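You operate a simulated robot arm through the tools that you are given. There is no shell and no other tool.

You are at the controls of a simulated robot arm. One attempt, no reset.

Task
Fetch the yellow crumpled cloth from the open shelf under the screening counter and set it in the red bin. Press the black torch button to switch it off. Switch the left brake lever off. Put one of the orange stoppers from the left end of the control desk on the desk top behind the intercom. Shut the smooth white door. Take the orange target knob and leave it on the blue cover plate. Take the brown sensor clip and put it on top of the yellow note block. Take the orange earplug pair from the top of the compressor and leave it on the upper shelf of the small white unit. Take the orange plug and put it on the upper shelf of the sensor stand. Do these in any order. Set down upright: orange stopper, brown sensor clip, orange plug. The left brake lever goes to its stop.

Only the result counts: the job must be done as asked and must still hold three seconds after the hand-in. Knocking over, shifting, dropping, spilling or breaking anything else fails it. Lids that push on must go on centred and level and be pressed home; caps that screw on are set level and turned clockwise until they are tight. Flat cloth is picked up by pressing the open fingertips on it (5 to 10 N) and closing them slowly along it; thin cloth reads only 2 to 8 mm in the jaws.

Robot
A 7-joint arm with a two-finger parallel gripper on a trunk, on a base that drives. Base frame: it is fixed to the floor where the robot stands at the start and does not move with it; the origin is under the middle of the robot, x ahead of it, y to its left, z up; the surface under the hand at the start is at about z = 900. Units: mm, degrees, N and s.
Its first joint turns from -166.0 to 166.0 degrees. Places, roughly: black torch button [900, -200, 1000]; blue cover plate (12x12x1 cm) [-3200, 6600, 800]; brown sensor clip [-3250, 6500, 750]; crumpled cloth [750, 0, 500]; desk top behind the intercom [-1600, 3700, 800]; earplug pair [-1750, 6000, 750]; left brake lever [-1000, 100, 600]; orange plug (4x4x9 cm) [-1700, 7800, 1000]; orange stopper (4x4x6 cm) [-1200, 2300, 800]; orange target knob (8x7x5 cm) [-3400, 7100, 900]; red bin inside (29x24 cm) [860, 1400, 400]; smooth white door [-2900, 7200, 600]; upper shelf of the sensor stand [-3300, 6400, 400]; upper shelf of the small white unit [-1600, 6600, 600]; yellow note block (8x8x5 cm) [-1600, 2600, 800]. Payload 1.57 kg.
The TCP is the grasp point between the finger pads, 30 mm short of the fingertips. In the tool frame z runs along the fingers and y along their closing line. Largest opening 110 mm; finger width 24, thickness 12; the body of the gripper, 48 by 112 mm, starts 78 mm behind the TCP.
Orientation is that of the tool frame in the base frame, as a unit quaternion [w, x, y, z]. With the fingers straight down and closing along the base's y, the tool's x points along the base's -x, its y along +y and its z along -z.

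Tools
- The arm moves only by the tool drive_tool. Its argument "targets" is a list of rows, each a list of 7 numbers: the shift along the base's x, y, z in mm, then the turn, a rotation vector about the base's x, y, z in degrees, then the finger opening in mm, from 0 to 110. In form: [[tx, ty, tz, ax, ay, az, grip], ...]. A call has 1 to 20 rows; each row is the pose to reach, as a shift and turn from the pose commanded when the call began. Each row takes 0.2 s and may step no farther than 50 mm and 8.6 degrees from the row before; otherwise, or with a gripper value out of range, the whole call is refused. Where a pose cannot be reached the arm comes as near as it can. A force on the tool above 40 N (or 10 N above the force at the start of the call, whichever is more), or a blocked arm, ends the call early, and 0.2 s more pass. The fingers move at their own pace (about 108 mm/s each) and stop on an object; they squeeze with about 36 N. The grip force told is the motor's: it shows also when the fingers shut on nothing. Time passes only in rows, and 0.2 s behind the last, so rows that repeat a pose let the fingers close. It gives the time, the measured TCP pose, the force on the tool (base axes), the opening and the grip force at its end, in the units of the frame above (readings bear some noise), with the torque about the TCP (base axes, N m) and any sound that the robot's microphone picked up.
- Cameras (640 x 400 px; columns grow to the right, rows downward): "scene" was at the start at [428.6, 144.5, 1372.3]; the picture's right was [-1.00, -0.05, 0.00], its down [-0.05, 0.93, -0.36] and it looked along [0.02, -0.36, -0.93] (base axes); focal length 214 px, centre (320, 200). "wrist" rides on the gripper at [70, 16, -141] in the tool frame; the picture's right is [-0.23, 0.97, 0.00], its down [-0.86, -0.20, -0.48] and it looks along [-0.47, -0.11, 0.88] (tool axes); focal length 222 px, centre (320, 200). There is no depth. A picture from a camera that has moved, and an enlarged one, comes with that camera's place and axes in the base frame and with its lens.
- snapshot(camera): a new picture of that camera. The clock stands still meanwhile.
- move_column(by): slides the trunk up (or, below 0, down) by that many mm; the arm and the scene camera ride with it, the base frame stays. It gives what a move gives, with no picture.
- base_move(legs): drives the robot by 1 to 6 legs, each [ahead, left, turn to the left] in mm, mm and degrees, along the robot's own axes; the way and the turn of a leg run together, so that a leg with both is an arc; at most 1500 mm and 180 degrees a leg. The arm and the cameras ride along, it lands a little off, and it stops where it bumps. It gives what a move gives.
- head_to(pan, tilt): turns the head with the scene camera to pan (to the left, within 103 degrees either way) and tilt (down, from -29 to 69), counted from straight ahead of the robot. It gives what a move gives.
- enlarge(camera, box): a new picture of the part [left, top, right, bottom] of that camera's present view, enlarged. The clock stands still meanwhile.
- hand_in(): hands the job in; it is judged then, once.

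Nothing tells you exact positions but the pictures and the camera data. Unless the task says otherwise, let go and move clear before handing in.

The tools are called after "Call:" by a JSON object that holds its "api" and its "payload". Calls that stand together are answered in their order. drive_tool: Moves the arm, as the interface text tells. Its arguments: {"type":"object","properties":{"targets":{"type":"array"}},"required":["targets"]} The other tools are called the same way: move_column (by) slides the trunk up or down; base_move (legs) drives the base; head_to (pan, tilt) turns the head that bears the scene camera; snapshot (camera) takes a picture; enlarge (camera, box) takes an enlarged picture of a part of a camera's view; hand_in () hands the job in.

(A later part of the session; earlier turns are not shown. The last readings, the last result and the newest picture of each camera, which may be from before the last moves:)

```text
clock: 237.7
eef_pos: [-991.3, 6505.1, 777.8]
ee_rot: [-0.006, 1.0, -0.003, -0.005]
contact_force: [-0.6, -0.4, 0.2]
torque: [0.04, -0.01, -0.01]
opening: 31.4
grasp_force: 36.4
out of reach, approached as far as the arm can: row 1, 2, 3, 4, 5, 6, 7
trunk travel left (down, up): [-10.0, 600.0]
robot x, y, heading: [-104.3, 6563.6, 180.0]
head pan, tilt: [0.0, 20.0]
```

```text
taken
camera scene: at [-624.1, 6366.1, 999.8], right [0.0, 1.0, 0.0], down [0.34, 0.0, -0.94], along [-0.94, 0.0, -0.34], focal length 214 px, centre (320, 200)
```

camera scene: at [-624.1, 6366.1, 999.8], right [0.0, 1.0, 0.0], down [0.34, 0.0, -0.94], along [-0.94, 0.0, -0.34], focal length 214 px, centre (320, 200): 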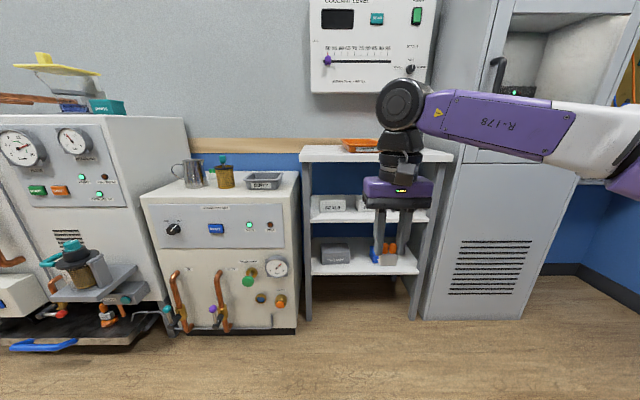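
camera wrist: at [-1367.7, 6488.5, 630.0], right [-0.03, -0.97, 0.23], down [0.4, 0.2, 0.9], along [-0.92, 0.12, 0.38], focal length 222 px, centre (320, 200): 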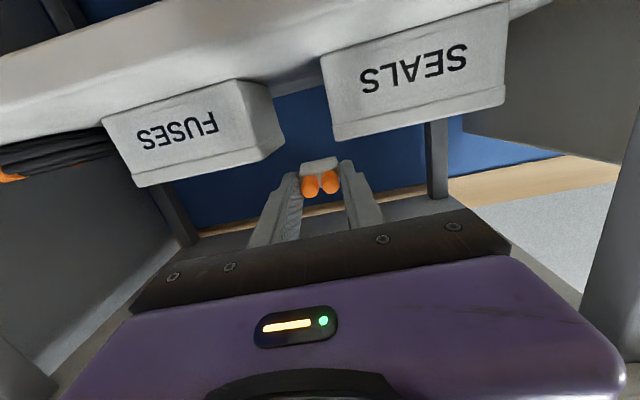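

Back in a normal posture. I'll use a ~66° tilt instead (which was reachable), with the base 226 mm further ahead so the arm is mid-stretch.

Call:
{"api": "base_move", "payload": {"legs": [[226, 0, 0]]}}

Call:
{"api": "drive_tool", "payload": {"targets": [[-20, 2, -5, 0, 8.2, 0, 15], [-40, 4, -12, 0, 16.4, 0, 15], [-60, 5, -20, 0, 24.6, 0, 15], [-80, 6, -28, 0, 32.8, 0, 15], [-100, 7, -36, 0, 41, 0, 15], [-120, 8, -45, 0, 49.2, 0, 15], [-145, 9, -55, 0, 57.4, 0, 15], [-165, 9, -65, 0, 65.6, 0, 15], [-165, 9, -65, 0, 65.6, 0, 15]]}}

Call:
{"api": "snapshot", "payload": {"camera": "wrist"}}

Call:
{"api": "snapshot", "payload": {"camera": "scene"}}

```text
clock: 239.5
eef_pos: [-1225.0, 6507.1, 777.0]
ee_rot: [-0.006, 1.0, -0.003, -0.005]
contact_force: [-0.2, -0.7, 0.0]
torque: [0.0, -0.01, 0.01]
opening: 31.5
grasp_force: 36.5
trunk travel left (down, up): [-10.0, 600.0]
robot x, y, heading: [-332.2, 6564.4, 179.6]
head pan, tilt: [0.0, 20.0]
```

```text
clock: 241.5
eef_pos: [-1390.3, 6512.8, 712.8]
ee_rot: [-0.002, 0.838, -0.005, -0.546]
contact_force: [0.1, 0.2, 0.2]
torque: [0.01, 0.02, -0.01]
opening: 31.1
grasp_force: 35.7
trunk travel left (down, up): [-10.0, 600.0]
robot x, y, heading: [-333.9, 6559.7, 179.7]
head pan, tilt: [0.0, 20.0]
```

```text
taken
camera wrist: at [-1232.9, 6495.9, 704.2], right [-0.1, -0.97, 0.21], down [0.1, 0.2, 0.98], along [-0.99, 0.12, 0.07], focal length 222 px, centre (320, 200)
```

wrist: 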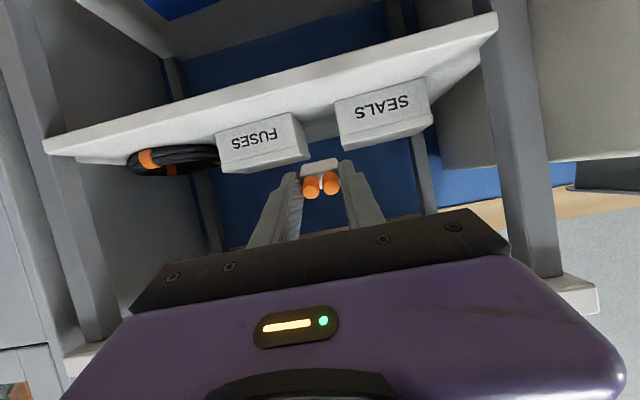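

```text
taken
camera scene: at [-858.0, 6366.8, 999.8], right [0.0, 1.0, 0.0], down [0.34, 0.0, -0.94], along [-0.94, 0.0, -0.34], focal length 214 px, centre (320, 200)
```

scene: 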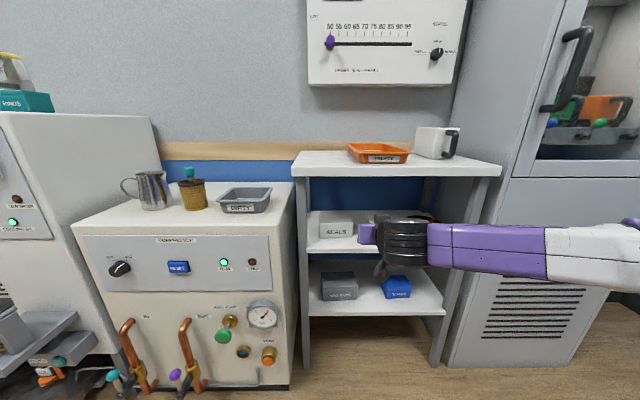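

Tilt 66° reached cleanly. I zoom the wrist view to check the free strip depth between shelf edge and boxes.

Call:
{"api": "enlarge", "payload": {"camera": "wrist", "box": [200, 40, 440, 190]}}

Call:
{"api": "enlarge", "payload": {"camera": "scene", "box": [290, 190, 450, 290]}}

```text
2.67 times, centred on (320, 115) of wrist
camera zoom: at [-1232.9, 6495.9, 704.2], right [-0.1, -0.97, 0.21], down [0.1, 0.2, 0.98], along [-0.99, 0.12, 0.07], focal length 592 px, centre (320, 427)
```

zoom: 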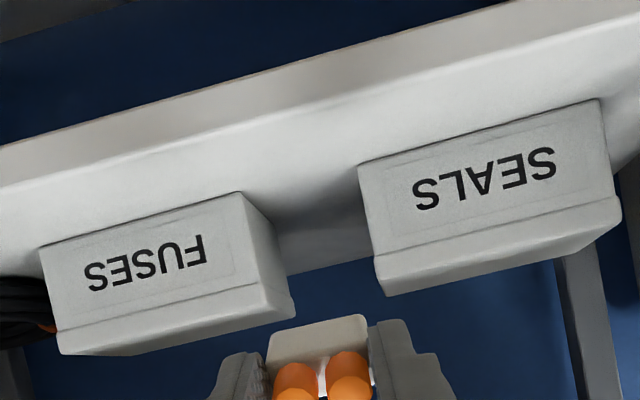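

```text
4.00 times, centred on (370, 240) of scene
camera zoom: at [-858.0, 6366.8, 999.8], right [0.0, 1.0, 0.0], down [0.34, 0.0, -0.94], along [-0.94, 0.0, -0.34], focal length 858 px, centre (120, 40)
```

zoom: 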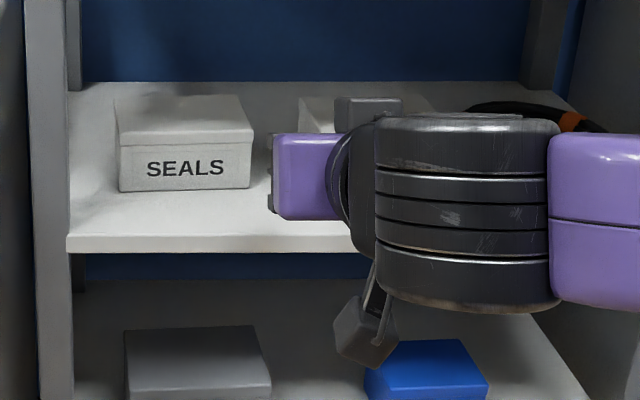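

Re-triangulated: shelf z≈600, front edge x≈-1477, boxes' fronts x≈-1549, gap centre y≈6517. I move in above the strip and then lower.

Call:
{"api": "drive_tool", "payload": {"targets": [[-30, 1, -10, 0, 0, 0, 15], [-60, 2, -20, 0, 0, 0, 15], [-90, 3, -32, 0, 0, 0, 15], [-118, 4, -45, 0, 0, 0, 15], [-118, 4, -60, 0, 0, 0, 15], [-118, 4, -60, 0, 0, 0, 15]]}}

Call:
{"api": "snapshot", "payload": {"camera": "wrist"}}

Call:
{"api": "enlarge", "payload": {"camera": "scene", "box": [290, 190, 450, 290]}}

```text
clock: 242.9
eef_pos: [-1507.5, 6517.7, 653.7]
ee_rot: [-0.003, 0.839, -0.007, -0.544]
contact_force: [0.4, -0.4, 0.1]
torque: [-0.01, -0.02, 0.01]
opening: 31.5
grasp_force: 35.7
trunk travel left (down, up): [-10.0, 600.0]
robot x, y, heading: [-337.0, 6563.6, 179.8]
head pan, tilt: [0.0, 20.0]
```

```text
taken
camera wrist: at [-1350.2, 6500.0, 644.8], right [-0.11, -0.97, 0.21], down [0.09, 0.2, 0.98], along [-0.99, 0.12, 0.07], focal length 222 px, centre (320, 200)
```

wrist: 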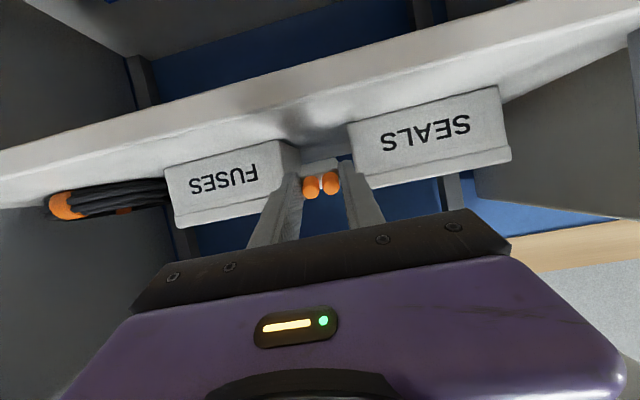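

```text
4.00 times, centred on (370, 240) of scene
camera zoom: at [-858.0, 6366.8, 999.8], right [0.0, 1.0, 0.0], down [0.34, 0.0, -0.94], along [-0.94, 0.0, -0.34], focal length 858 px, centre (120, 40)
```

zoom: 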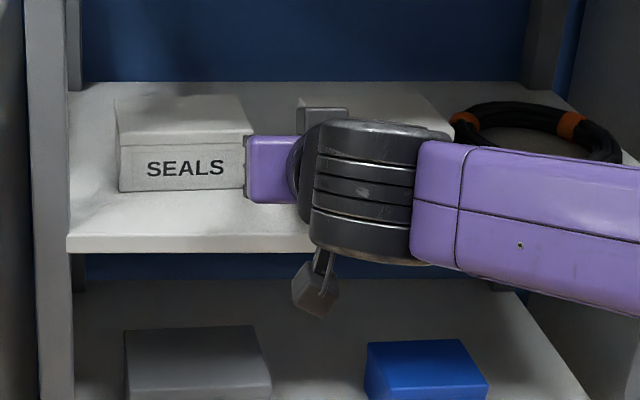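

Fingers sit just in front of the boxes, aligned with the gap. I lower gently to the shelf.

Call:
{"api": "drive_tool", "payload": {"targets": [[0, 0, -10, 0, 0, 0, 15], [0, 0, -18, 0, 0, 0, 15], [0, 0, -23, 0, 0, 0, 15], [0, 0, -26, 0, 0, 0, 15], [0, 0, -28, 0, 0, 0, 15]]}}

```text
clock: 244.1
eef_pos: [-1507.5, 6518.1, 627.7]
ee_rot: [-0.003, 0.837, -0.006, -0.547]
contact_force: [0.0, -0.8, 10.8]
torque: [-0.02, 0.56, 0.03]
opening: 31.1
grasp_force: 36.1
trunk travel left (down, up): [-10.0, 600.0]
robot x, y, heading: [-338.3, 6560.8, 179.7]
head pan, tilt: [0.0, 20.0]
```

Contact at 10.8 N. I relieve slightly and open the fingers slowly.

Call:
{"api": "drive_tool", "payload": {"targets": [[0, 0, 1.5, 0, 0, 0, 31], [0, 0, 1.5, 0, 0, 0, 34], [0, 0, 1.5, 0, 0, 0, 38], [0, 0, 1.5, 0, 0, 0, 46], [0, 0, 1.5, 0, 0, 0, 52], [0, 0, 1.5, 0, 0, 0, 52]]}}

Call:
{"api": "enlarge", "payload": {"camera": "wrist", "box": [200, 60, 440, 210]}}

```text
clock: 245.5
eef_pos: [-1507.9, 6518.1, 626.1]
ee_rot: [-0.004, 0.838, -0.006, -0.545]
contact_force: [-0.1, -0.3, 0.5]
torque: [0.01, 0.01, -0.05]
opening: 51.9
grasp_force: 0.0
trunk travel left (down, up): [-10.0, 600.0]
robot x, y, heading: [-334.9, 6561.8, 179.6]
head pan, tilt: [0.0, 20.0]
```

```text
2.67 times, centred on (320, 135) of wrist
camera zoom: at [-1350.7, 6499.8, 617.6], right [-0.11, -0.97, 0.21], down [0.09, 0.2, 0.98], along [-0.99, 0.12, 0.07], focal length 592 px, centre (320, 373)
```

zoom: 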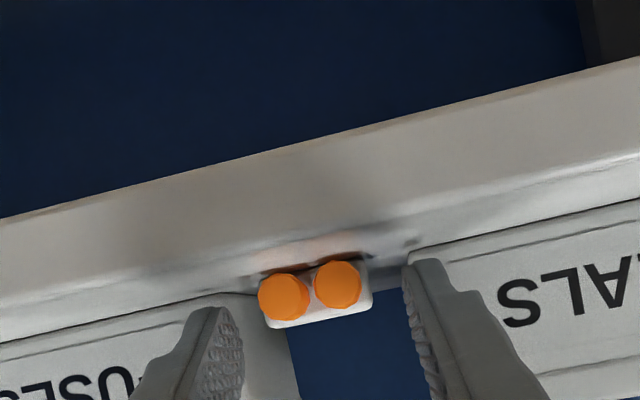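

The pair rests on the shelf, lying on its side. I withdraw straight back along the finger direction.

Call:
{"api": "drive_tool", "payload": {"targets": [[10, 0, 5, 0, 0, 0, 52], [25, 0, 12, 0, 0, 0, 52], [55, 0, 25, 0, 0, 0, 52], [95, 0, 40, 0, 0, 0, 52], [135, 0, 55, 0, 0, 0, 52], [170, 0, 65, 0, 0, 0, 52], [170, 0, 65, 0, 0, 0, 52]]}}

Call:
{"api": "enlarge", "payload": {"camera": "wrist", "box": [160, 0, 480, 200]}}

Call:
{"api": "enlarge", "payload": {"camera": "scene", "box": [290, 170, 480, 290]}}

```text
clock: 247.1
eef_pos: [-1335.6, 6519.0, 689.6]
ee_rot: [-0.004, 0.838, -0.007, -0.546]
contact_force: [-0.6, -0.1, 0.1]
torque: [0.02, 0.01, 0.0]
opening: 52.1
grasp_force: 0.1
trunk travel left (down, up): [-10.0, 600.0]
robot x, y, heading: [-335.1, 6561.3, 179.7]
head pan, tilt: [0.0, 20.0]
```

```text
2.00 times, centred on (320, 100) of wrist
camera zoom: at [-1179.3, 6500.2, 681.5], right [-0.11, -0.97, 0.21], down [0.09, 0.2, 0.98], along [-0.99, 0.12, 0.07], focal length 444 px, centre (320, 400)
```

zoom: 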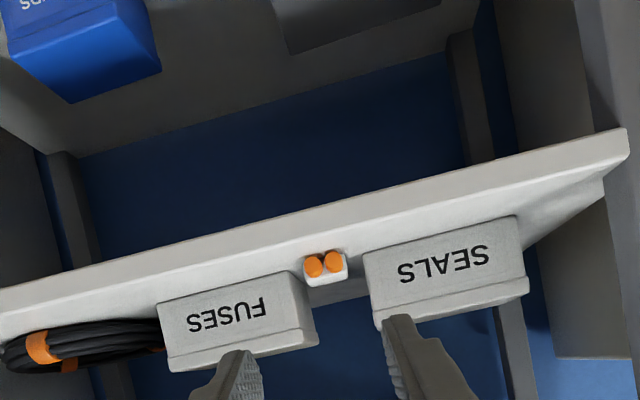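

```text
3.33 times, centred on (385, 230) of scene
camera zoom: at [-858.0, 6366.9, 999.8], right [0.0, 1.0, 0.0], down [0.34, 0.0, -0.94], along [-0.94, 0.0, -0.34], focal length 715 px, centre (103, 100)
```

zoom: 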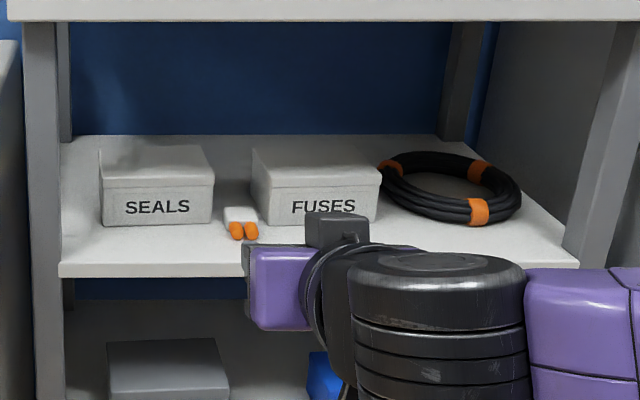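

The earplug pair rests on the upper shelf. Next I un-tilt, raise the trunk and move on toward the orange plug at about (-1700, 7800).

Call:
{"api": "drive_tool", "payload": {"targets": [[30, 2, 2, 0, -8.2, 0, 60], [60, 4, 4, 0, -16.4, 0, 60], [90, 6, 6, 0, -24.6, 0, 60], [120, 8, 8, 0, -32.8, 0, 60], [150, 10, 10, 0, -41, 0, 60], [180, 12, 12, 0, -49.2, 0, 60], [210, 14, 14, 0, -57.4, 0, 60], [235, 16, 16, 0, -65.8, 0, 60], [260, 20, 16, 0, -65.8, 0, 60]]}}

Call:
{"api": "move_column", "payload": {"by": 440}}

Call:
{"api": "base_move", "payload": {"legs": [[-100, -900, 0]]}}

Call:
{"api": "head_to", "payload": {"pan": -15, "tilt": 25}}

Call:
{"api": "snapshot", "payload": {"camera": "scene"}}

```text
clock: 249.1
eef_pos: [-1076.8, 6536.3, 707.4]
ee_rot: [-0.006, 1.0, -0.003, -0.001]
contact_force: [-0.4, -0.1, 0.5]
torque: [0.0, 0.01, 0.01]
opening: 60.2
grasp_force: 0.0
trunk travel left (down, up): [-10.0, 600.0]
robot x, y, heading: [-337.1, 6564.4, 180.1]
head pan, tilt: [0.0, 20.0]
```

```text
refused: 440 is not a number from -400 to 400
```

```text
clock: 253.8
eef_pos: [-979.4, 7420.3, 708.5]
ee_rot: [-0.006, 1.0, 0.002, -0.002]
contact_force: [0.6, -0.3, -0.6]
torque: [0.05, -0.04, 0.02]
opening: 60.4
grasp_force: 0.0
trunk travel left (down, up): [-10.0, 600.0]
robot x, y, heading: [-237.2, 7455.4, -179.3]
head pan, tilt: [0.0, 20.0]
```

```text
clock: 254.6
eef_pos: [-979.3, 7421.2, 708.7]
ee_rot: [-0.007, 1.0, 0.003, -0.002]
contact_force: [0.0, -0.1, 0.5]
torque: [0.02, -0.04, -0.03]
opening: 60.1
grasp_force: 0.0
trunk travel left (down, up): [-10.0, 600.0]
robot x, y, heading: [-237.0, 7459.0, -179.4]
head pan, tilt: [-15.0, 25.0]
```

```text
taken
camera scene: at [-753.5, 7277.0, 991.7], right [0.25, 0.97, 0.0], down [0.41, -0.11, -0.91], along [-0.88, 0.23, -0.42], focal length 214 px, centre (320, 200)
```

scene: 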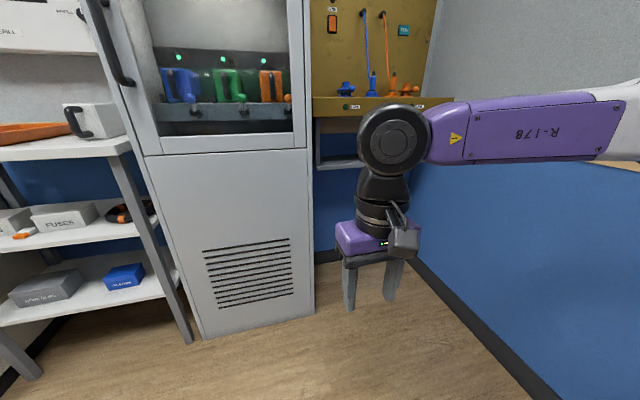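

Call:
{"api": "move_column", "payload": {"by": 400}}

Call:
{"api": "head_to", "payload": {"pan": -20, "tilt": 25}}

Call:
{"api": "snapshot", "payload": {"camera": "scene"}}

```text
clock: 258.4
eef_pos: [-978.9, 7420.2, 1106.8]
ee_rot: [-0.006, 1.0, 0.002, -0.003]
contact_force: [0.6, 0.2, 0.5]
torque: [0.02, 0.01, 0.04]
opening: 59.9
grasp_force: 0.0
trunk travel left (down, up): [-410.0, 200.0]
robot x, y, heading: [-237.6, 7453.8, -179.4]
head pan, tilt: [-15.0, 25.0]
```

```text
clock: 259.1
eef_pos: [-979.4, 7420.0, 1108.4]
ee_rot: [-0.006, 1.0, 0.002, -0.002]
contact_force: [-0.4, 0.3, -0.3]
torque: [-0.01, 0.02, 0.02]
opening: 59.8
grasp_force: 0.0
trunk travel left (down, up): [-410.0, 200.0]
robot x, y, heading: [-239.2, 7459.1, -179.3]
head pan, tilt: [-20.0, 25.0]
```

```text
taken
camera scene: at [-751.2, 7284.8, 1391.7], right [0.33, 0.94, 0.0], down [0.4, -0.14, -0.91], along [-0.85, 0.3, -0.42], focal length 214 px, centre (320, 200)
```

scene: 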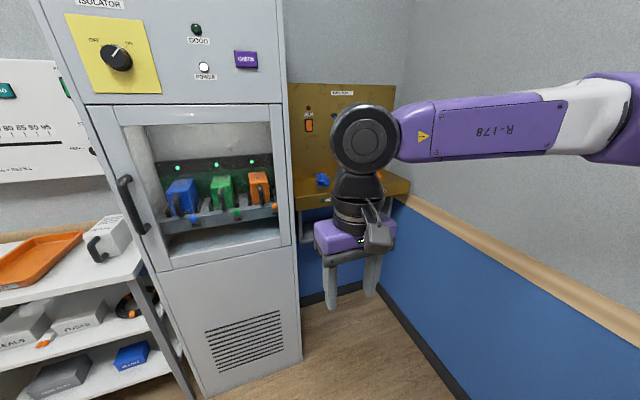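

Call:
{"api": "drive_tool", "payload": {"targets": [[0, -45, 0, 0, 0, 0, 60], [0, -90, 0, 0, 0, 0, 60], [0, -135, 0, 0, 0, 0, 60], [0, -180, 0, 0, 0, 0, 60], [0, -225, 0, 0, 0, 0, 60], [0, -225, 0, 0, 0, 0, 60]]}}

Call:
{"api": "base_move", "payload": {"legs": [[0, -150, 0]]}}

Call:
{"api": "head_to", "payload": {"pan": -15, "tilt": 25}}

Call:
{"api": "snapshot", "payload": {"camera": "scene"}}

```text
clock: 260.5
eef_pos: [-980.1, 7194.1, 1107.3]
ee_rot: [-0.007, 1.0, 0.002, -0.002]
contact_force: [0.0, 0.1, 0.0]
torque: [0.03, 0.03, -0.01]
opening: 59.9
grasp_force: 0.0
trunk travel left (down, up): [-410.0, 200.0]
robot x, y, heading: [-235.6, 7456.4, -179.5]
head pan, tilt: [-20.0, 25.0]
```

```text
clock: 261.8
eef_pos: [-980.6, 7344.4, 1106.0]
ee_rot: [-0.006, 1.0, 0.003, -0.003]
contact_force: [-0.5, -0.2, -0.3]
torque: [0.0, -0.01, 0.01]
opening: 60.0
grasp_force: 0.0
trunk travel left (down, up): [-410.0, 200.0]
robot x, y, heading: [-239.6, 7603.8, -179.4]
head pan, tilt: [-20.0, 25.0]
```

```text
clock: 262.5
eef_pos: [-981.6, 7344.8, 1107.2]
ee_rot: [-0.006, 1.0, 0.003, -0.002]
contact_force: [0.6, 0.3, 0.2]
torque: [0.02, -0.01, 0.02]
opening: 59.7
grasp_force: 0.1
trunk travel left (down, up): [-410.0, 200.0]
robot x, y, heading: [-239.3, 7604.6, -179.3]
head pan, tilt: [-15.0, 25.0]
```

```text
taken
camera scene: at [-754.9, 7426.4, 1391.7], right [0.25, 0.97, 0.0], down [0.41, -0.11, -0.91], along [-0.88, 0.23, -0.42], focal length 214 px, centre (320, 200)
```

scene: 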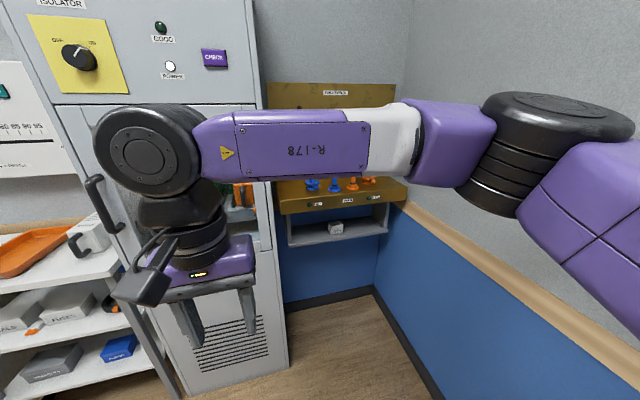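

Call:
{"api": "enlarge", "payload": {"camera": "scene", "box": [270, 165, 420, 245]}}

Call:
{"api": "snapshot", "payload": {"camera": "wrist"}}

```text
4.27 times, centred on (345, 205) of scene
camera zoom: at [-754.9, 7426.4, 1391.7], right [0.25, 0.97, 0.0], down [0.41, -0.11, -0.91], along [-0.88, 0.23, -0.42], focal length 915 px, centre (213, 179)
```

zoom: 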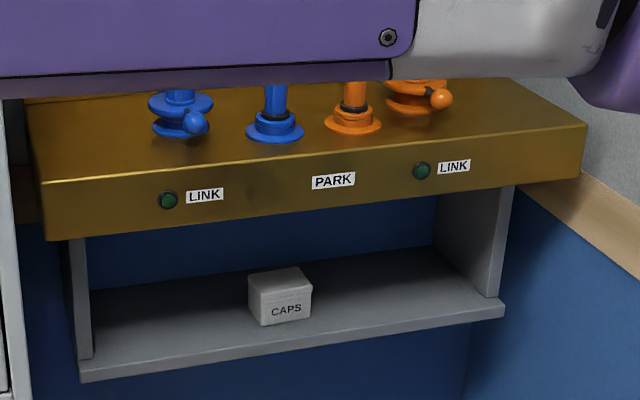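

```text
taken
camera wrist: at [-911.5, 7327.3, 1246.1], right [-0.22, -0.97, -0.01], down [-0.85, 0.19, 0.49], along [-0.47, 0.12, -0.87], focal length 222 px, centre (320, 200)
```

wrist: 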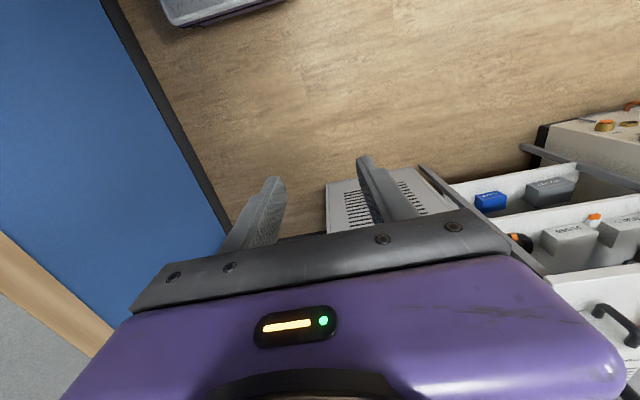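

I move the hand to the right in front of the ledge with the plugs, then approach for a clear view.

Call:
{"api": "drive_tool", "payload": {"targets": [[0, 45, 5, 0, 0, 0, 60], [0, 90, 10, 0, 0, 0, 60], [0, 135, 15, 0, 0, 0, 60], [0, 180, 20, 0, 0, 0, 60], [0, 225, 25, 0, 0, 0, 60], [0, 270, 30, 0, 0, 0, 60], [0, 315, 30, 0, 0, 0, 60], [0, 360, 30, 0, 0, 0, 60], [0, 400, 30, 0, 0, 0, 60], [0, 430, 30, 0, 0, 0, 60], [0, 430, 30, 0, 0, 0, 60]]}}

Call:
{"api": "base_move", "payload": {"legs": [[250, 0, -0.6]]}}

Call:
{"api": "snapshot", "payload": {"camera": "wrist"}}

Call:
{"api": "head_to", "payload": {"pan": -25, "tilt": 25}}

Call:
{"api": "snapshot", "payload": {"camera": "scene"}}

```text
clock: 264.9
eef_pos: [-983.1, 7775.1, 1136.4]
ee_rot: [-0.007, 1.0, 0.004, -0.003]
contact_force: [-0.3, 0.2, -0.5]
torque: [0.01, 0.01, -0.01]
opening: 59.9
grasp_force: 0.0
trunk travel left (down, up): [-410.0, 200.0]
robot x, y, heading: [-236.6, 7605.5, -179.7]
head pan, tilt: [-15.0, 25.0]
```

```text
clock: 266.7
eef_pos: [-1228.4, 7781.3, 1137.2]
ee_rot: [-0.007, 1.0, -0.004, -0.003]
contact_force: [-0.2, -0.1, 0.6]
torque: [0.01, -0.01, -0.02]
opening: 60.2
grasp_force: 0.0
trunk travel left (down, up): [-410.0, 200.0]
robot x, y, heading: [-487.6, 7603.1, 179.9]
head pan, tilt: [-15.0, 25.0]
```

```text
taken
camera wrist: at [-1158.5, 7763.6, 1275.0], right [-0.23, -0.97, -0.01], down [-0.85, 0.2, 0.49], along [-0.47, 0.12, -0.87], focal length 222 px, centre (320, 200)
```

wrist: 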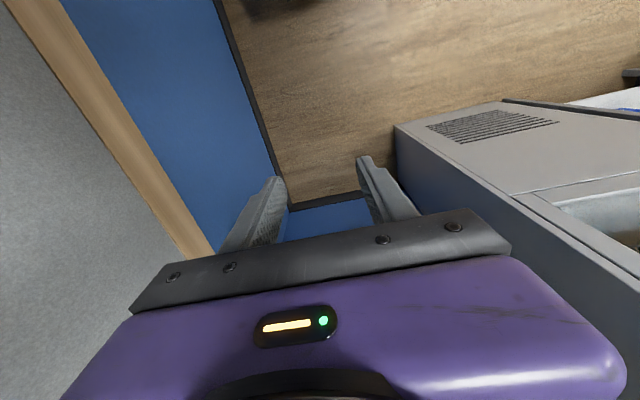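

```text
clock: 267.4
eef_pos: [-1228.4, 7781.9, 1136.2]
ee_rot: [-0.006, 1.0, -0.004, -0.003]
contact_force: [-0.6, 0.4, -0.5]
torque: [0.0, 0.02, 0.0]
opening: 59.8
grasp_force: 0.0
trunk travel left (down, up): [-410.0, 200.0]
robot x, y, heading: [-485.8, 7603.6, 179.8]
head pan, tilt: [-25.0, 25.0]
```

```text
taken
camera scene: at [-999.0, 7446.7, 1391.7], right [0.43, 0.91, 0.0], down [0.38, -0.18, -0.91], along [-0.82, 0.39, -0.42], focal length 214 px, centre (320, 200)
```

scene: 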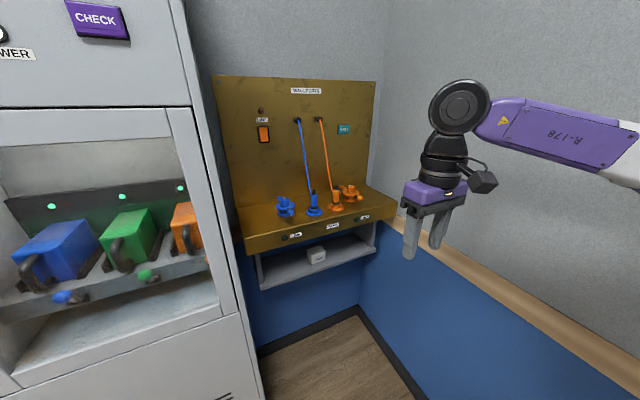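

Call:
{"api": "enlarge", "payload": {"camera": "scene", "box": [210, 70, 400, 290]}}

Call:
{"api": "enlarge", "payload": {"camera": "scene", "box": [265, 160, 380, 250]}}

Call:
{"api": "enlarge", "payload": {"camera": "scene", "box": [0, 160, 230, 320]}}

```text
1.82 times, centred on (305, 180) of scene
camera zoom: at [-999.0, 7446.7, 1391.7], right [0.43, 0.91, 0.0], down [0.38, -0.18, -0.91], along [-0.82, 0.39, -0.42], focal length 390 px, centre (347, 236)
```

zoom: 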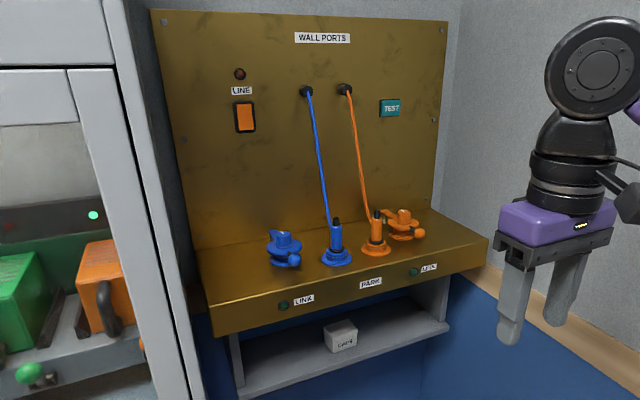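

```text
4.44 times, centred on (322, 205) of scene
camera zoom: at [-999.0, 7446.7, 1391.7], right [0.43, 0.91, 0.0], down [0.38, -0.18, -0.91], along [-0.82, 0.39, -0.42], focal length 953 px, centre (309, 178)
```

zoom: 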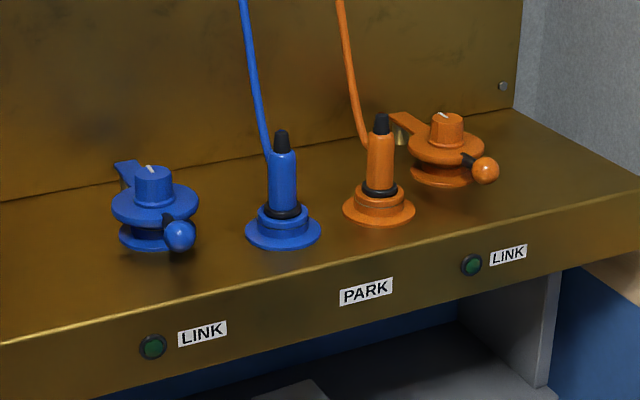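

```text
2.50 times, centred on (115, 240) of scene
camera zoom: at [-999.0, 7446.7, 1391.7], right [0.43, 0.91, 0.0], down [0.38, -0.18, -0.91], along [-0.82, 0.39, -0.42], focal length 536 px, centre (832, 100)
```

zoom: 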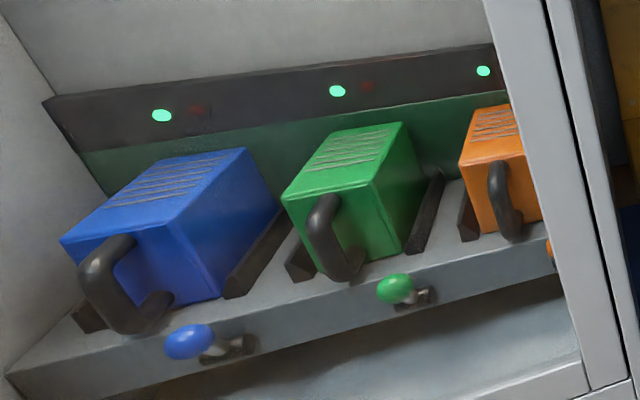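

The orange plug is parked in the right PARK socket of the ledge, around (-1677, 7840), top ≈1090. I raise the trunk, drive closer and view it with the wrist camera.

Call:
{"api": "move_column", "payload": {"by": 150}}

Call:
{"api": "base_move", "payload": {"legs": [[250, 0, 0]]}}

Call:
{"api": "snapshot", "payload": {"camera": "wrist"}}

Call:
{"api": "snapshot", "payload": {"camera": "scene"}}

```text
clock: 269.2
eef_pos: [-1227.9, 7781.1, 1285.8]
ee_rot: [-0.006, 1.0, -0.004, -0.002]
contact_force: [-0.1, -0.3, 0.2]
torque: [0.0, -0.02, 0.0]
opening: 59.7
grasp_force: 0.2
trunk travel left (down, up): [-560.0, 50.0]
robot x, y, heading: [-487.2, 7605.7, 179.8]
head pan, tilt: [-25.0, 25.0]
```

```text
clock: 271.0
eef_pos: [-1480.8, 7784.3, 1286.2]
ee_rot: [-0.007, 1.0, -0.004, -0.002]
contact_force: [0.4, -0.5, -0.5]
torque: [-0.01, 0.02, 0.0]
opening: 60.1
grasp_force: 0.1
trunk travel left (down, up): [-560.0, 50.0]
robot x, y, heading: [-738.4, 7605.8, 179.8]
head pan, tilt: [-25.0, 25.0]
```

```text
taken
camera wrist: at [-1409.6, 7766.0, 1425.1], right [-0.24, -0.97, -0.01], down [-0.85, 0.2, 0.49], along [-0.47, 0.12, -0.87], focal length 222 px, centre (320, 200)
```

wrist: 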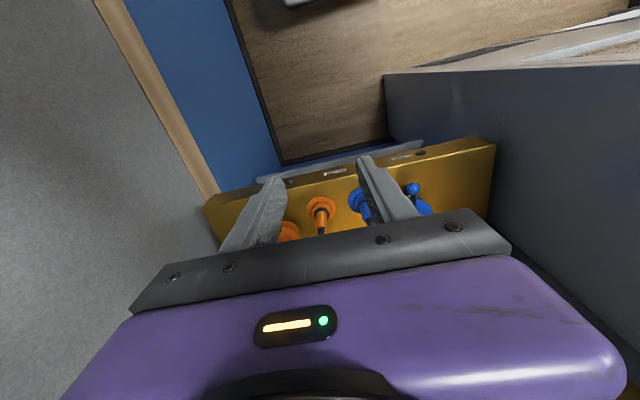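

```text
taken
camera scene: at [-1250.6, 7448.9, 1541.8], right [0.43, 0.9, 0.0], down [0.38, -0.18, -0.91], along [-0.82, 0.39, -0.42], focal length 214 px, centre (320, 200)
```

scene: 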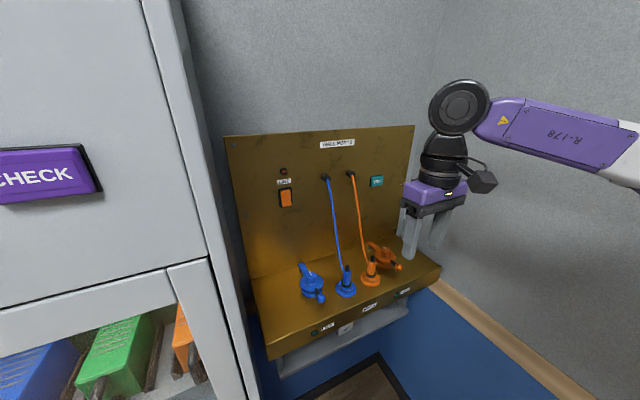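

Call:
{"api": "enlarge", "payload": {"camera": "wrist", "box": [270, 150, 400, 250]}}

Call:
{"api": "enlarge", "payload": {"camera": "scene", "box": [290, 230, 430, 320]}}

```text
4.00 times, centred on (335, 200) of wrist
camera zoom: at [-1409.6, 7766.0, 1425.1], right [-0.24, -0.97, -0.01], down [-0.85, 0.2, 0.49], along [-0.47, 0.12, -0.87], focal length 888 px, centre (260, 200)
```

zoom: 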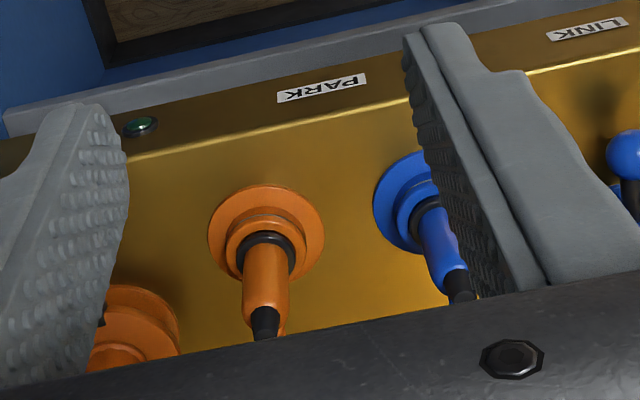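

```text
4.44 times, centred on (360, 275) of scene
camera zoom: at [-1250.6, 7448.9, 1541.8], right [0.43, 0.9, 0.0], down [0.38, -0.18, -0.91], along [-0.82, 0.39, -0.42], focal length 953 px, centre (142, -133)
```

zoom: 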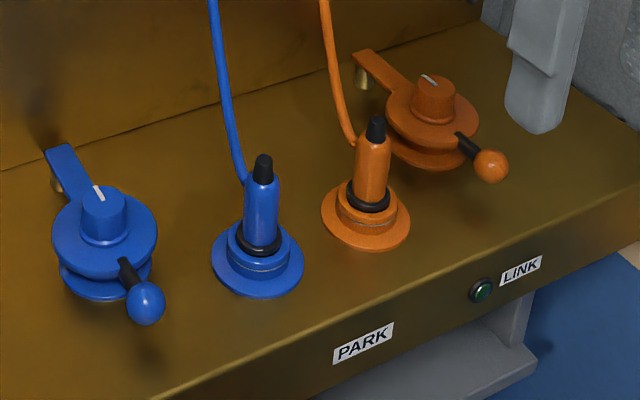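

Orange plug at ≈(-1663, 7829), body ~z 1022–1070; its cord hangs on the far side, so closing along y is right. I move above it for a closer look.

Call:
{"api": "drive_tool", "payload": {"targets": [[-40, 10, -8, 0, 0, 0, 60], [-80, 20, -16, 0, 0, 0, 60], [-115, 30, -24, 0, 0, 0, 60], [-150, 38, -30, 0, 0, 0, 60], [-175, 43, -40, 0, 0, 0, 60], [-175, 43, -60, 0, 0, 0, 60], [-175, 43, -60, 0, 0, 0, 60]]}}

Call:
{"api": "snapshot", "payload": {"camera": "wrist"}}

Call:
{"api": "enlarge", "payload": {"camera": "scene", "box": [290, 180, 470, 300]}}

```text
clock: 272.6
eef_pos: [-1654.6, 7827.9, 1226.0]
ee_rot: [-0.006, 1.0, -0.005, -0.002]
contact_force: [0.0, -1.0, -0.6]
torque: [0.01, 0.0, 0.0]
opening: 59.8
grasp_force: 0.0
trunk travel left (down, up): [-560.0, 50.0]
robot x, y, heading: [-740.0, 7606.6, 179.8]
head pan, tilt: [-25.0, 25.0]
```

```text
taken
camera wrist: at [-1585.3, 7810.2, 1365.1], right [-0.23, -0.97, -0.01], down [-0.85, 0.2, 0.49], along [-0.47, 0.12, -0.87], focal length 222 px, centre (320, 200)
```

wrist: 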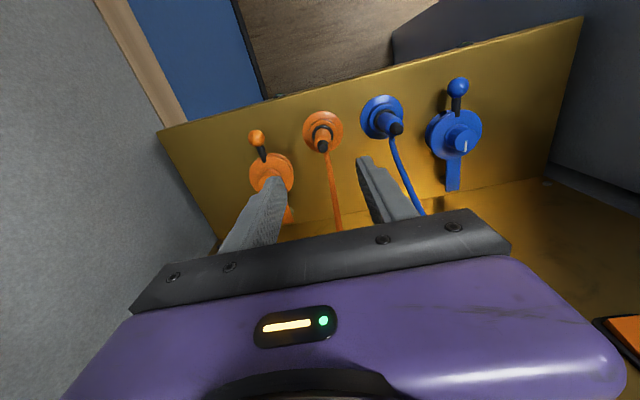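

```text
3.33 times, centred on (380, 240) of scene
camera zoom: at [-1250.9, 7448.8, 1541.7], right [0.43, 0.9, 0.0], down [0.38, -0.18, -0.91], along [-0.82, 0.39, -0.42], focal length 715 px, centre (120, 67)
```

zoom: 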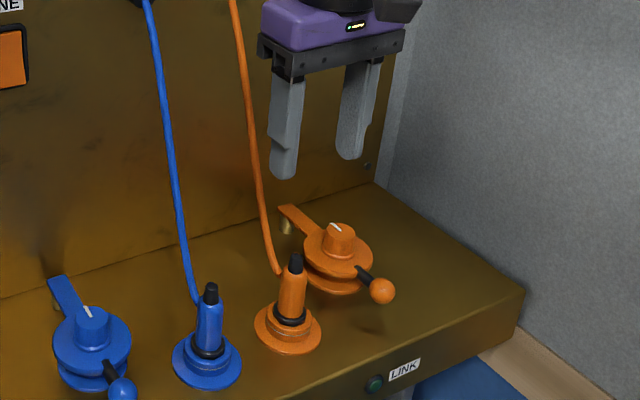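

I'll grasp the plug with the tool tilted 50° forward (so it can later be set upright under a shelf). Tilting now while backing off slightly.

Call:
{"api": "drive_tool", "payload": {"targets": [[10, 0, -3, 0, 7.2, 0, 60], [20, 0, -8, 0, 14.4, 0, 60], [30, 0, -15, 0, 21.6, 0, 60], [38, 0, -22, 0, 28.8, 0, 60], [44, 1, -30, 0, 36, 0, 60], [48, 1, -38, 0, 43.2, 0, 60], [50, 1, -46, 0, 50, 0, 60], [50, 1, -46, 0, 50, 0, 60]]}}

Call:
{"api": "snapshot", "payload": {"camera": "wrist"}}

Call:
{"api": "enlarge", "payload": {"camera": "scene", "box": [290, 180, 470, 300]}}

```text
clock: 274.4
eef_pos: [-1604.7, 7828.1, 1178.1]
ee_rot: [-0.004, 0.905, -0.007, -0.426]
contact_force: [-0.4, 0.2, 0.1]
torque: [-0.02, 0.01, 0.0]
opening: 60.0
grasp_force: 0.0
trunk travel left (down, up): [-560.0, 50.0]
robot x, y, heading: [-737.9, 7605.5, 179.8]
head pan, tilt: [-25.0, 25.0]
```

```text
taken
camera wrist: at [-1451.6, 7809.9, 1213.6], right [-0.16, -0.97, 0.17], down [-0.17, 0.2, 0.96], along [-0.97, 0.12, -0.2], focal length 222 px, centre (320, 200)
```

wrist: 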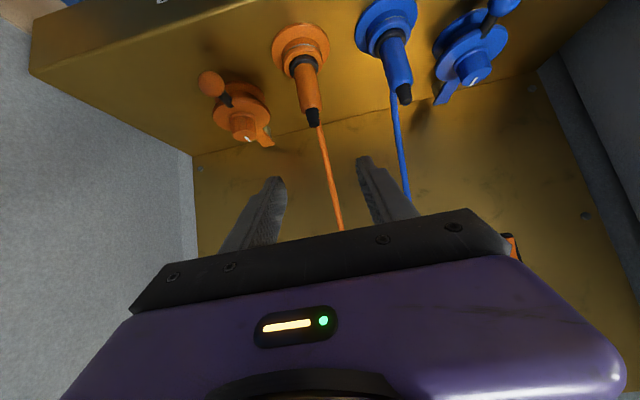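

```text
3.33 times, centred on (380, 240) of scene
camera zoom: at [-1250.8, 7448.9, 1541.7], right [0.43, 0.9, 0.0], down [0.38, -0.18, -0.91], along [-0.82, 0.39, -0.42], focal length 715 px, centre (120, 67)
```

zoom: 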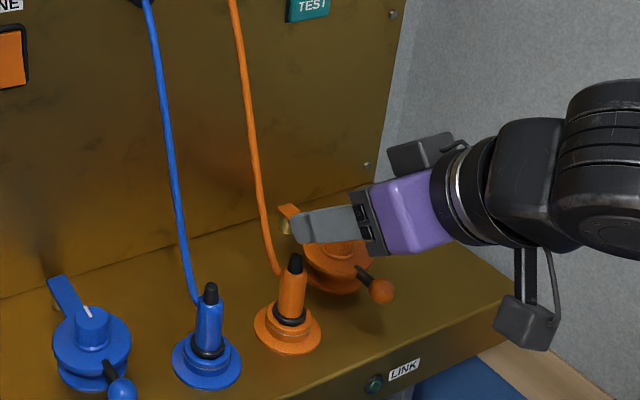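

Aligned with the plug (y≈7827.5). I descend to a pre-grasp and then advance along the fingers around its body.

Call:
{"api": "drive_tool", "payload": {"targets": [[-4, 0, -30, 0, 0, 0, 60], [-9, 0, -60, 0, 0, 0, 60], [-13, 0, -84, 0, 0, 0, 60], [-28, 0, -97, 0, 0, 0, 60], [-44, 0, -110, 0, 0, 0, 60], [-59, 0, -123, 0, 0, 0, 60], [-59, 0, -123, 0, 0, 0, 60]]}}

Call:
{"api": "snapshot", "payload": {"camera": "wrist"}}

Call:
{"api": "enlarge", "payload": {"camera": "scene", "box": [290, 200, 450, 310]}}

```text
clock: 276.0
eef_pos: [-1664.1, 7828.8, 1058.2]
ee_rot: [-0.005, 0.905, -0.007, -0.425]
contact_force: [-0.5, 0.2, 0.1]
torque: [-0.01, -0.01, 0.0]
opening: 60.1
grasp_force: 0.0
trunk travel left (down, up): [-560.0, 50.0]
robot x, y, heading: [-737.3, 7607.2, 179.7]
head pan, tilt: [-25.0, 25.0]
```

```text
taken
camera wrist: at [-1511.1, 7810.9, 1091.8], right [-0.16, -0.97, 0.17], down [-0.17, 0.2, 0.96], along [-0.97, 0.12, -0.2], focal length 222 px, centre (320, 200)
```

wrist: 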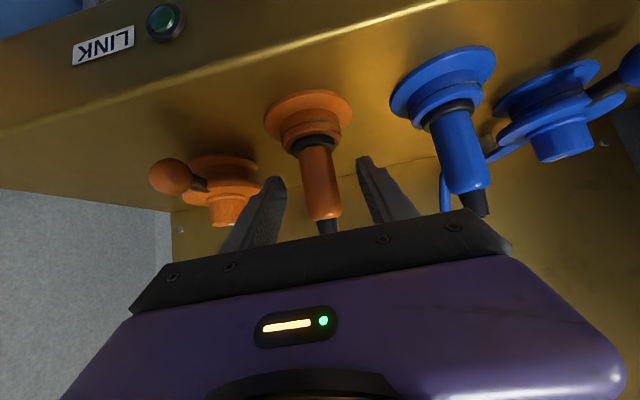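

```text
3.64 times, centred on (370, 255) of scene
camera zoom: at [-1250.8, 7448.9, 1541.7], right [0.43, 0.9, 0.0], down [0.38, -0.18, -0.91], along [-0.82, 0.39, -0.42], focal length 780 px, centre (138, 0)
```

zoom: 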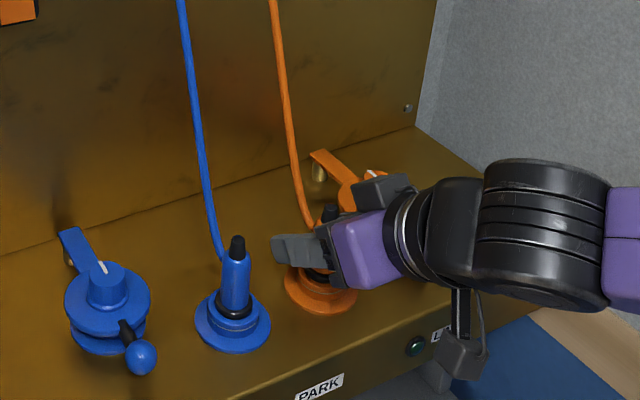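

Call:
{"api": "drive_tool", "payload": {"targets": [[0, -0.5, 0, 0, 0, 0, 45], [0, -0.5, 0, 0, 0, 0, 34], [0, -0.5, 0, 0, 0, 0, 26], [0, -0.5, 0, 0, 0, 0, 18], [0, -0.5, 0, 0, 0, 0, 10], [0, -0.5, 0, 0, 0, 0, 10]]}}

Call:
{"api": "snapshot", "payload": {"camera": "wrist"}}

```text
clock: 277.4
eef_pos: [-1664.4, 7828.5, 1057.1]
ee_rot: [-0.003, 0.905, -0.006, -0.425]
contact_force: [0.7, -0.1, 0.8]
torque: [0.0, 0.0, 0.0]
opening: 22.6
grasp_force: 35.5
trunk travel left (down, up): [-560.0, 50.0]
robot x, y, heading: [-735.9, 7603.9, 179.7]
head pan, tilt: [-25.0, 25.0]
```

```text
taken
camera wrist: at [-1511.3, 7810.2, 1092.0], right [-0.16, -0.97, 0.17], down [-0.17, 0.2, 0.96], along [-0.97, 0.12, -0.2], focal length 222 px, centre (320, 200)
```

wrist: 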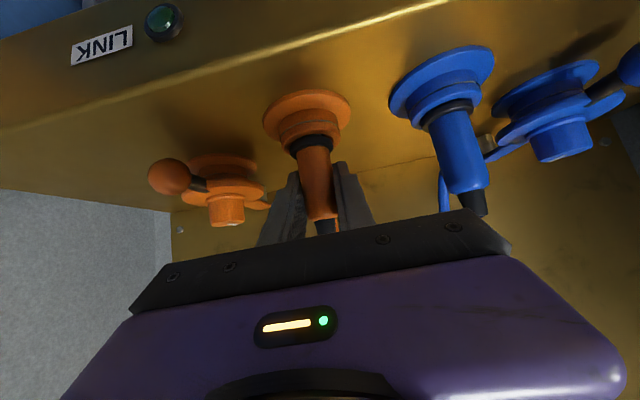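

Gripped at 22.6 mm. I pull it straight up out of the socket in small steps.

Call:
{"api": "drive_tool", "payload": {"targets": [[0, 0, 4, 0, 0, 0, 10], [0, 0, 10, 0, 0, 0, 10], [0, 0, 18, 0, 0, 0, 10], [0, 0, 28, 0, 0, 0, 10], [0, 0, 40, 0, 0, 0, 10], [0, 0, 40, 0, 0, 0, 10]]}}

Call:
{"api": "snapshot", "payload": {"camera": "wrist"}}

Call:
{"api": "enlarge", "payload": {"camera": "scene", "box": [290, 170, 450, 310]}}

```text
clock: 278.8
eef_pos: [-1664.0, 7827.3, 1096.7]
ee_rot: [-0.004, 0.905, -0.006, -0.425]
contact_force: [-0.6, 1.3, 0.2]
torque: [-0.04, 0.0, 0.02]
opening: 22.4
grasp_force: 34.6
trunk travel left (down, up): [-560.0, 50.0]
robot x, y, heading: [-735.0, 7606.0, 179.7]
head pan, tilt: [-25.0, 25.0]
```

```text
taken
camera wrist: at [-1511.8, 7809.6, 1131.9], right [-0.16, -0.97, 0.17], down [-0.17, 0.2, 0.96], along [-0.97, 0.12, -0.2], focal length 222 px, centre (320, 200)
```

wrist: 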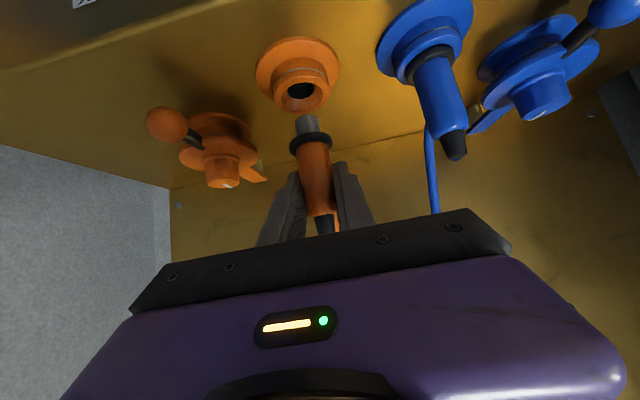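

```text
2.86 times, centred on (370, 240) of scene
camera zoom: at [-1250.8, 7448.9, 1541.7], right [0.43, 0.9, 0.0], down [0.38, -0.18, -0.91], along [-0.82, 0.39, -0.42], focal length 613 px, centre (177, 86)
```

zoom: 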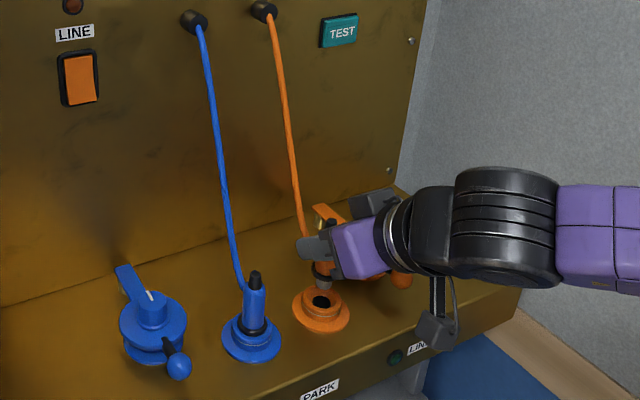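

The plug is out (with a metal pin at its bottom). I lift higher and pull back, watching for cord tension.

Call:
{"api": "drive_tool", "payload": {"targets": [[0, 0, 30, 0, 0, 0, 10], [10, 0, 60, 0, 0, 0, 10], [40, 0, 80, 0, 0, 0, 10], [80, 0, 95, 0, 0, 0, 10], [120, 0, 100, 0, 0, 0, 10], [160, 0, 100, 0, 0, 0, 10], [160, 0, 100, 0, 0, 0, 10]]}}

Call:
{"api": "snapshot", "payload": {"camera": "scene"}}

Call:
{"api": "snapshot", "payload": {"camera": "wrist"}}

```text
clock: 280.4
eef_pos: [-1505.3, 7827.9, 1197.0]
ee_rot: [-0.005, 0.905, -0.007, -0.425]
contact_force: [0.2, 0.4, -0.5]
torque: [-0.03, 0.04, 0.02]
opening: 22.9
grasp_force: 35.1
trunk travel left (down, up): [-560.0, 50.0]
robot x, y, heading: [-736.7, 7604.8, 179.7]
head pan, tilt: [-25.0, 25.0]
```

```text
taken
camera scene: at [-1250.8, 7448.9, 1541.8], right [0.43, 0.9, 0.0], down [0.38, -0.18, -0.91], along [-0.82, 0.39, -0.42], focal length 214 px, centre (320, 200)
```

scene: 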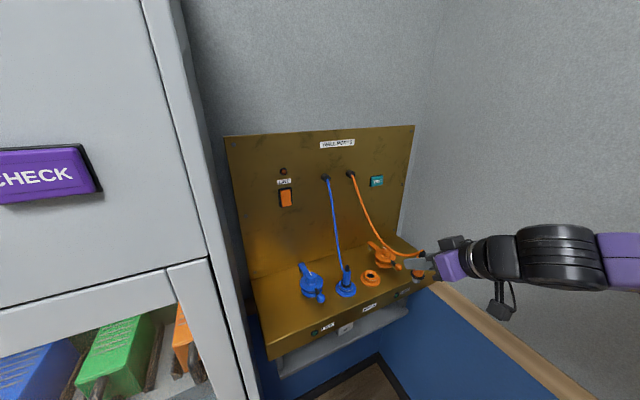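

```text
taken
camera wrist: at [-1353.3, 7810.7, 1231.0], right [-0.16, -0.97, 0.17], down [-0.17, 0.2, 0.96], along [-0.97, 0.12, -0.2], focal length 222 px, centre (320, 200)
```

wrist: 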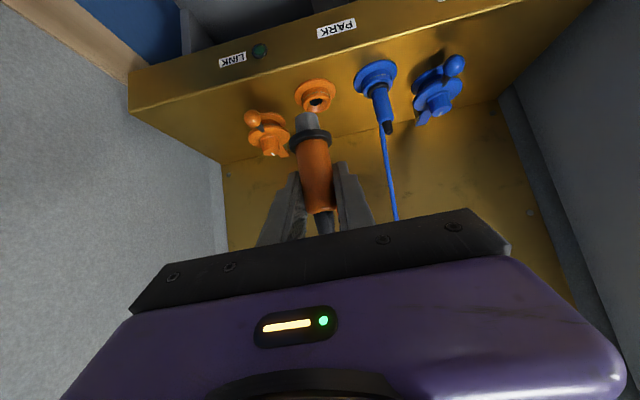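

The cord just drapes along without force. The sensor stand lies in the scanner room beyond the left wall, reachable only around the desk's near end, so I back off and drive back down the corridor carrying the plug.

Call:
{"api": "base_move", "payload": {"legs": [[-450, 0, 0], [0, 1500, 0], [0, 1500, 0]]}}

Call:
{"api": "snapshot", "payload": {"camera": "wrist"}}

Call:
{"api": "head_to", "payload": {"pan": 60, "tilt": 25}}

Call:
{"api": "snapshot", "payload": {"camera": "scene"}}

```text
clock: 297.3
eef_pos: [-1100.5, 4818.5, 1195.8]
ee_rot: [-0.006, 0.905, -0.012, -0.425]
contact_force: [0.0, -0.4, -1.0]
torque: [-0.02, -0.02, 0.0]
opening: 21.5
grasp_force: 34.2
trunk travel left (down, up): [-560.0, 50.0]
robot x, y, heading: [-337.3, 4585.5, 179.0]
head pan, tilt: [-25.0, 25.0]
```

```text
taken
camera wrist: at [-948.5, 4798.8, 1230.9], right [-0.17, -0.97, 0.17], down [-0.17, 0.2, 0.96], along [-0.97, 0.14, -0.2], focal length 222 px, centre (320, 200)
```

wrist: 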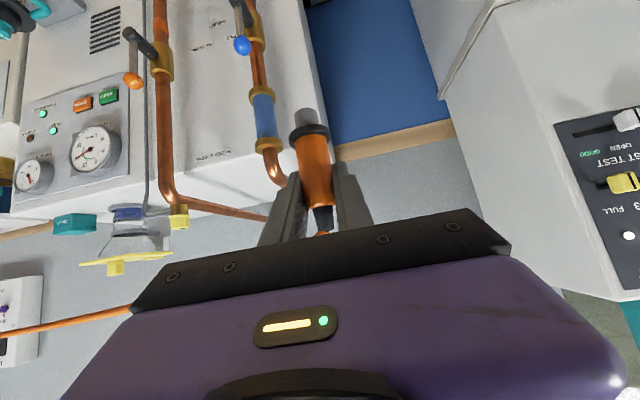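

```text
clock: 298.9
eef_pos: [-1101.2, 4818.2, 1195.9]
ee_rot: [-0.006, 0.905, -0.012, -0.425]
contact_force: [0.0, 0.3, -0.5]
torque: [-0.01, -0.03, 0.04]
opening: 21.5
grasp_force: 34.1
trunk travel left (down, up): [-560.0, 50.0]
robot x, y, heading: [-338.3, 4588.2, 179.1]
head pan, tilt: [60.0, 25.0]
```

```text
taken
camera scene: at [-814.9, 4316.3, 1541.7], right [-0.86, 0.52, 0.0], down [0.22, 0.36, -0.91], along [-0.47, -0.78, -0.42], focal length 214 px, centre (320, 200)
```

scene: 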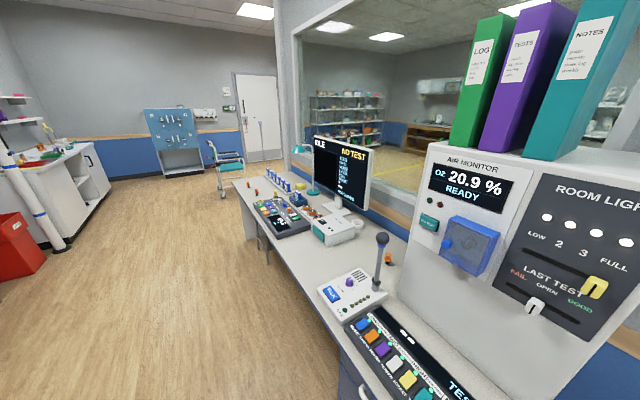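

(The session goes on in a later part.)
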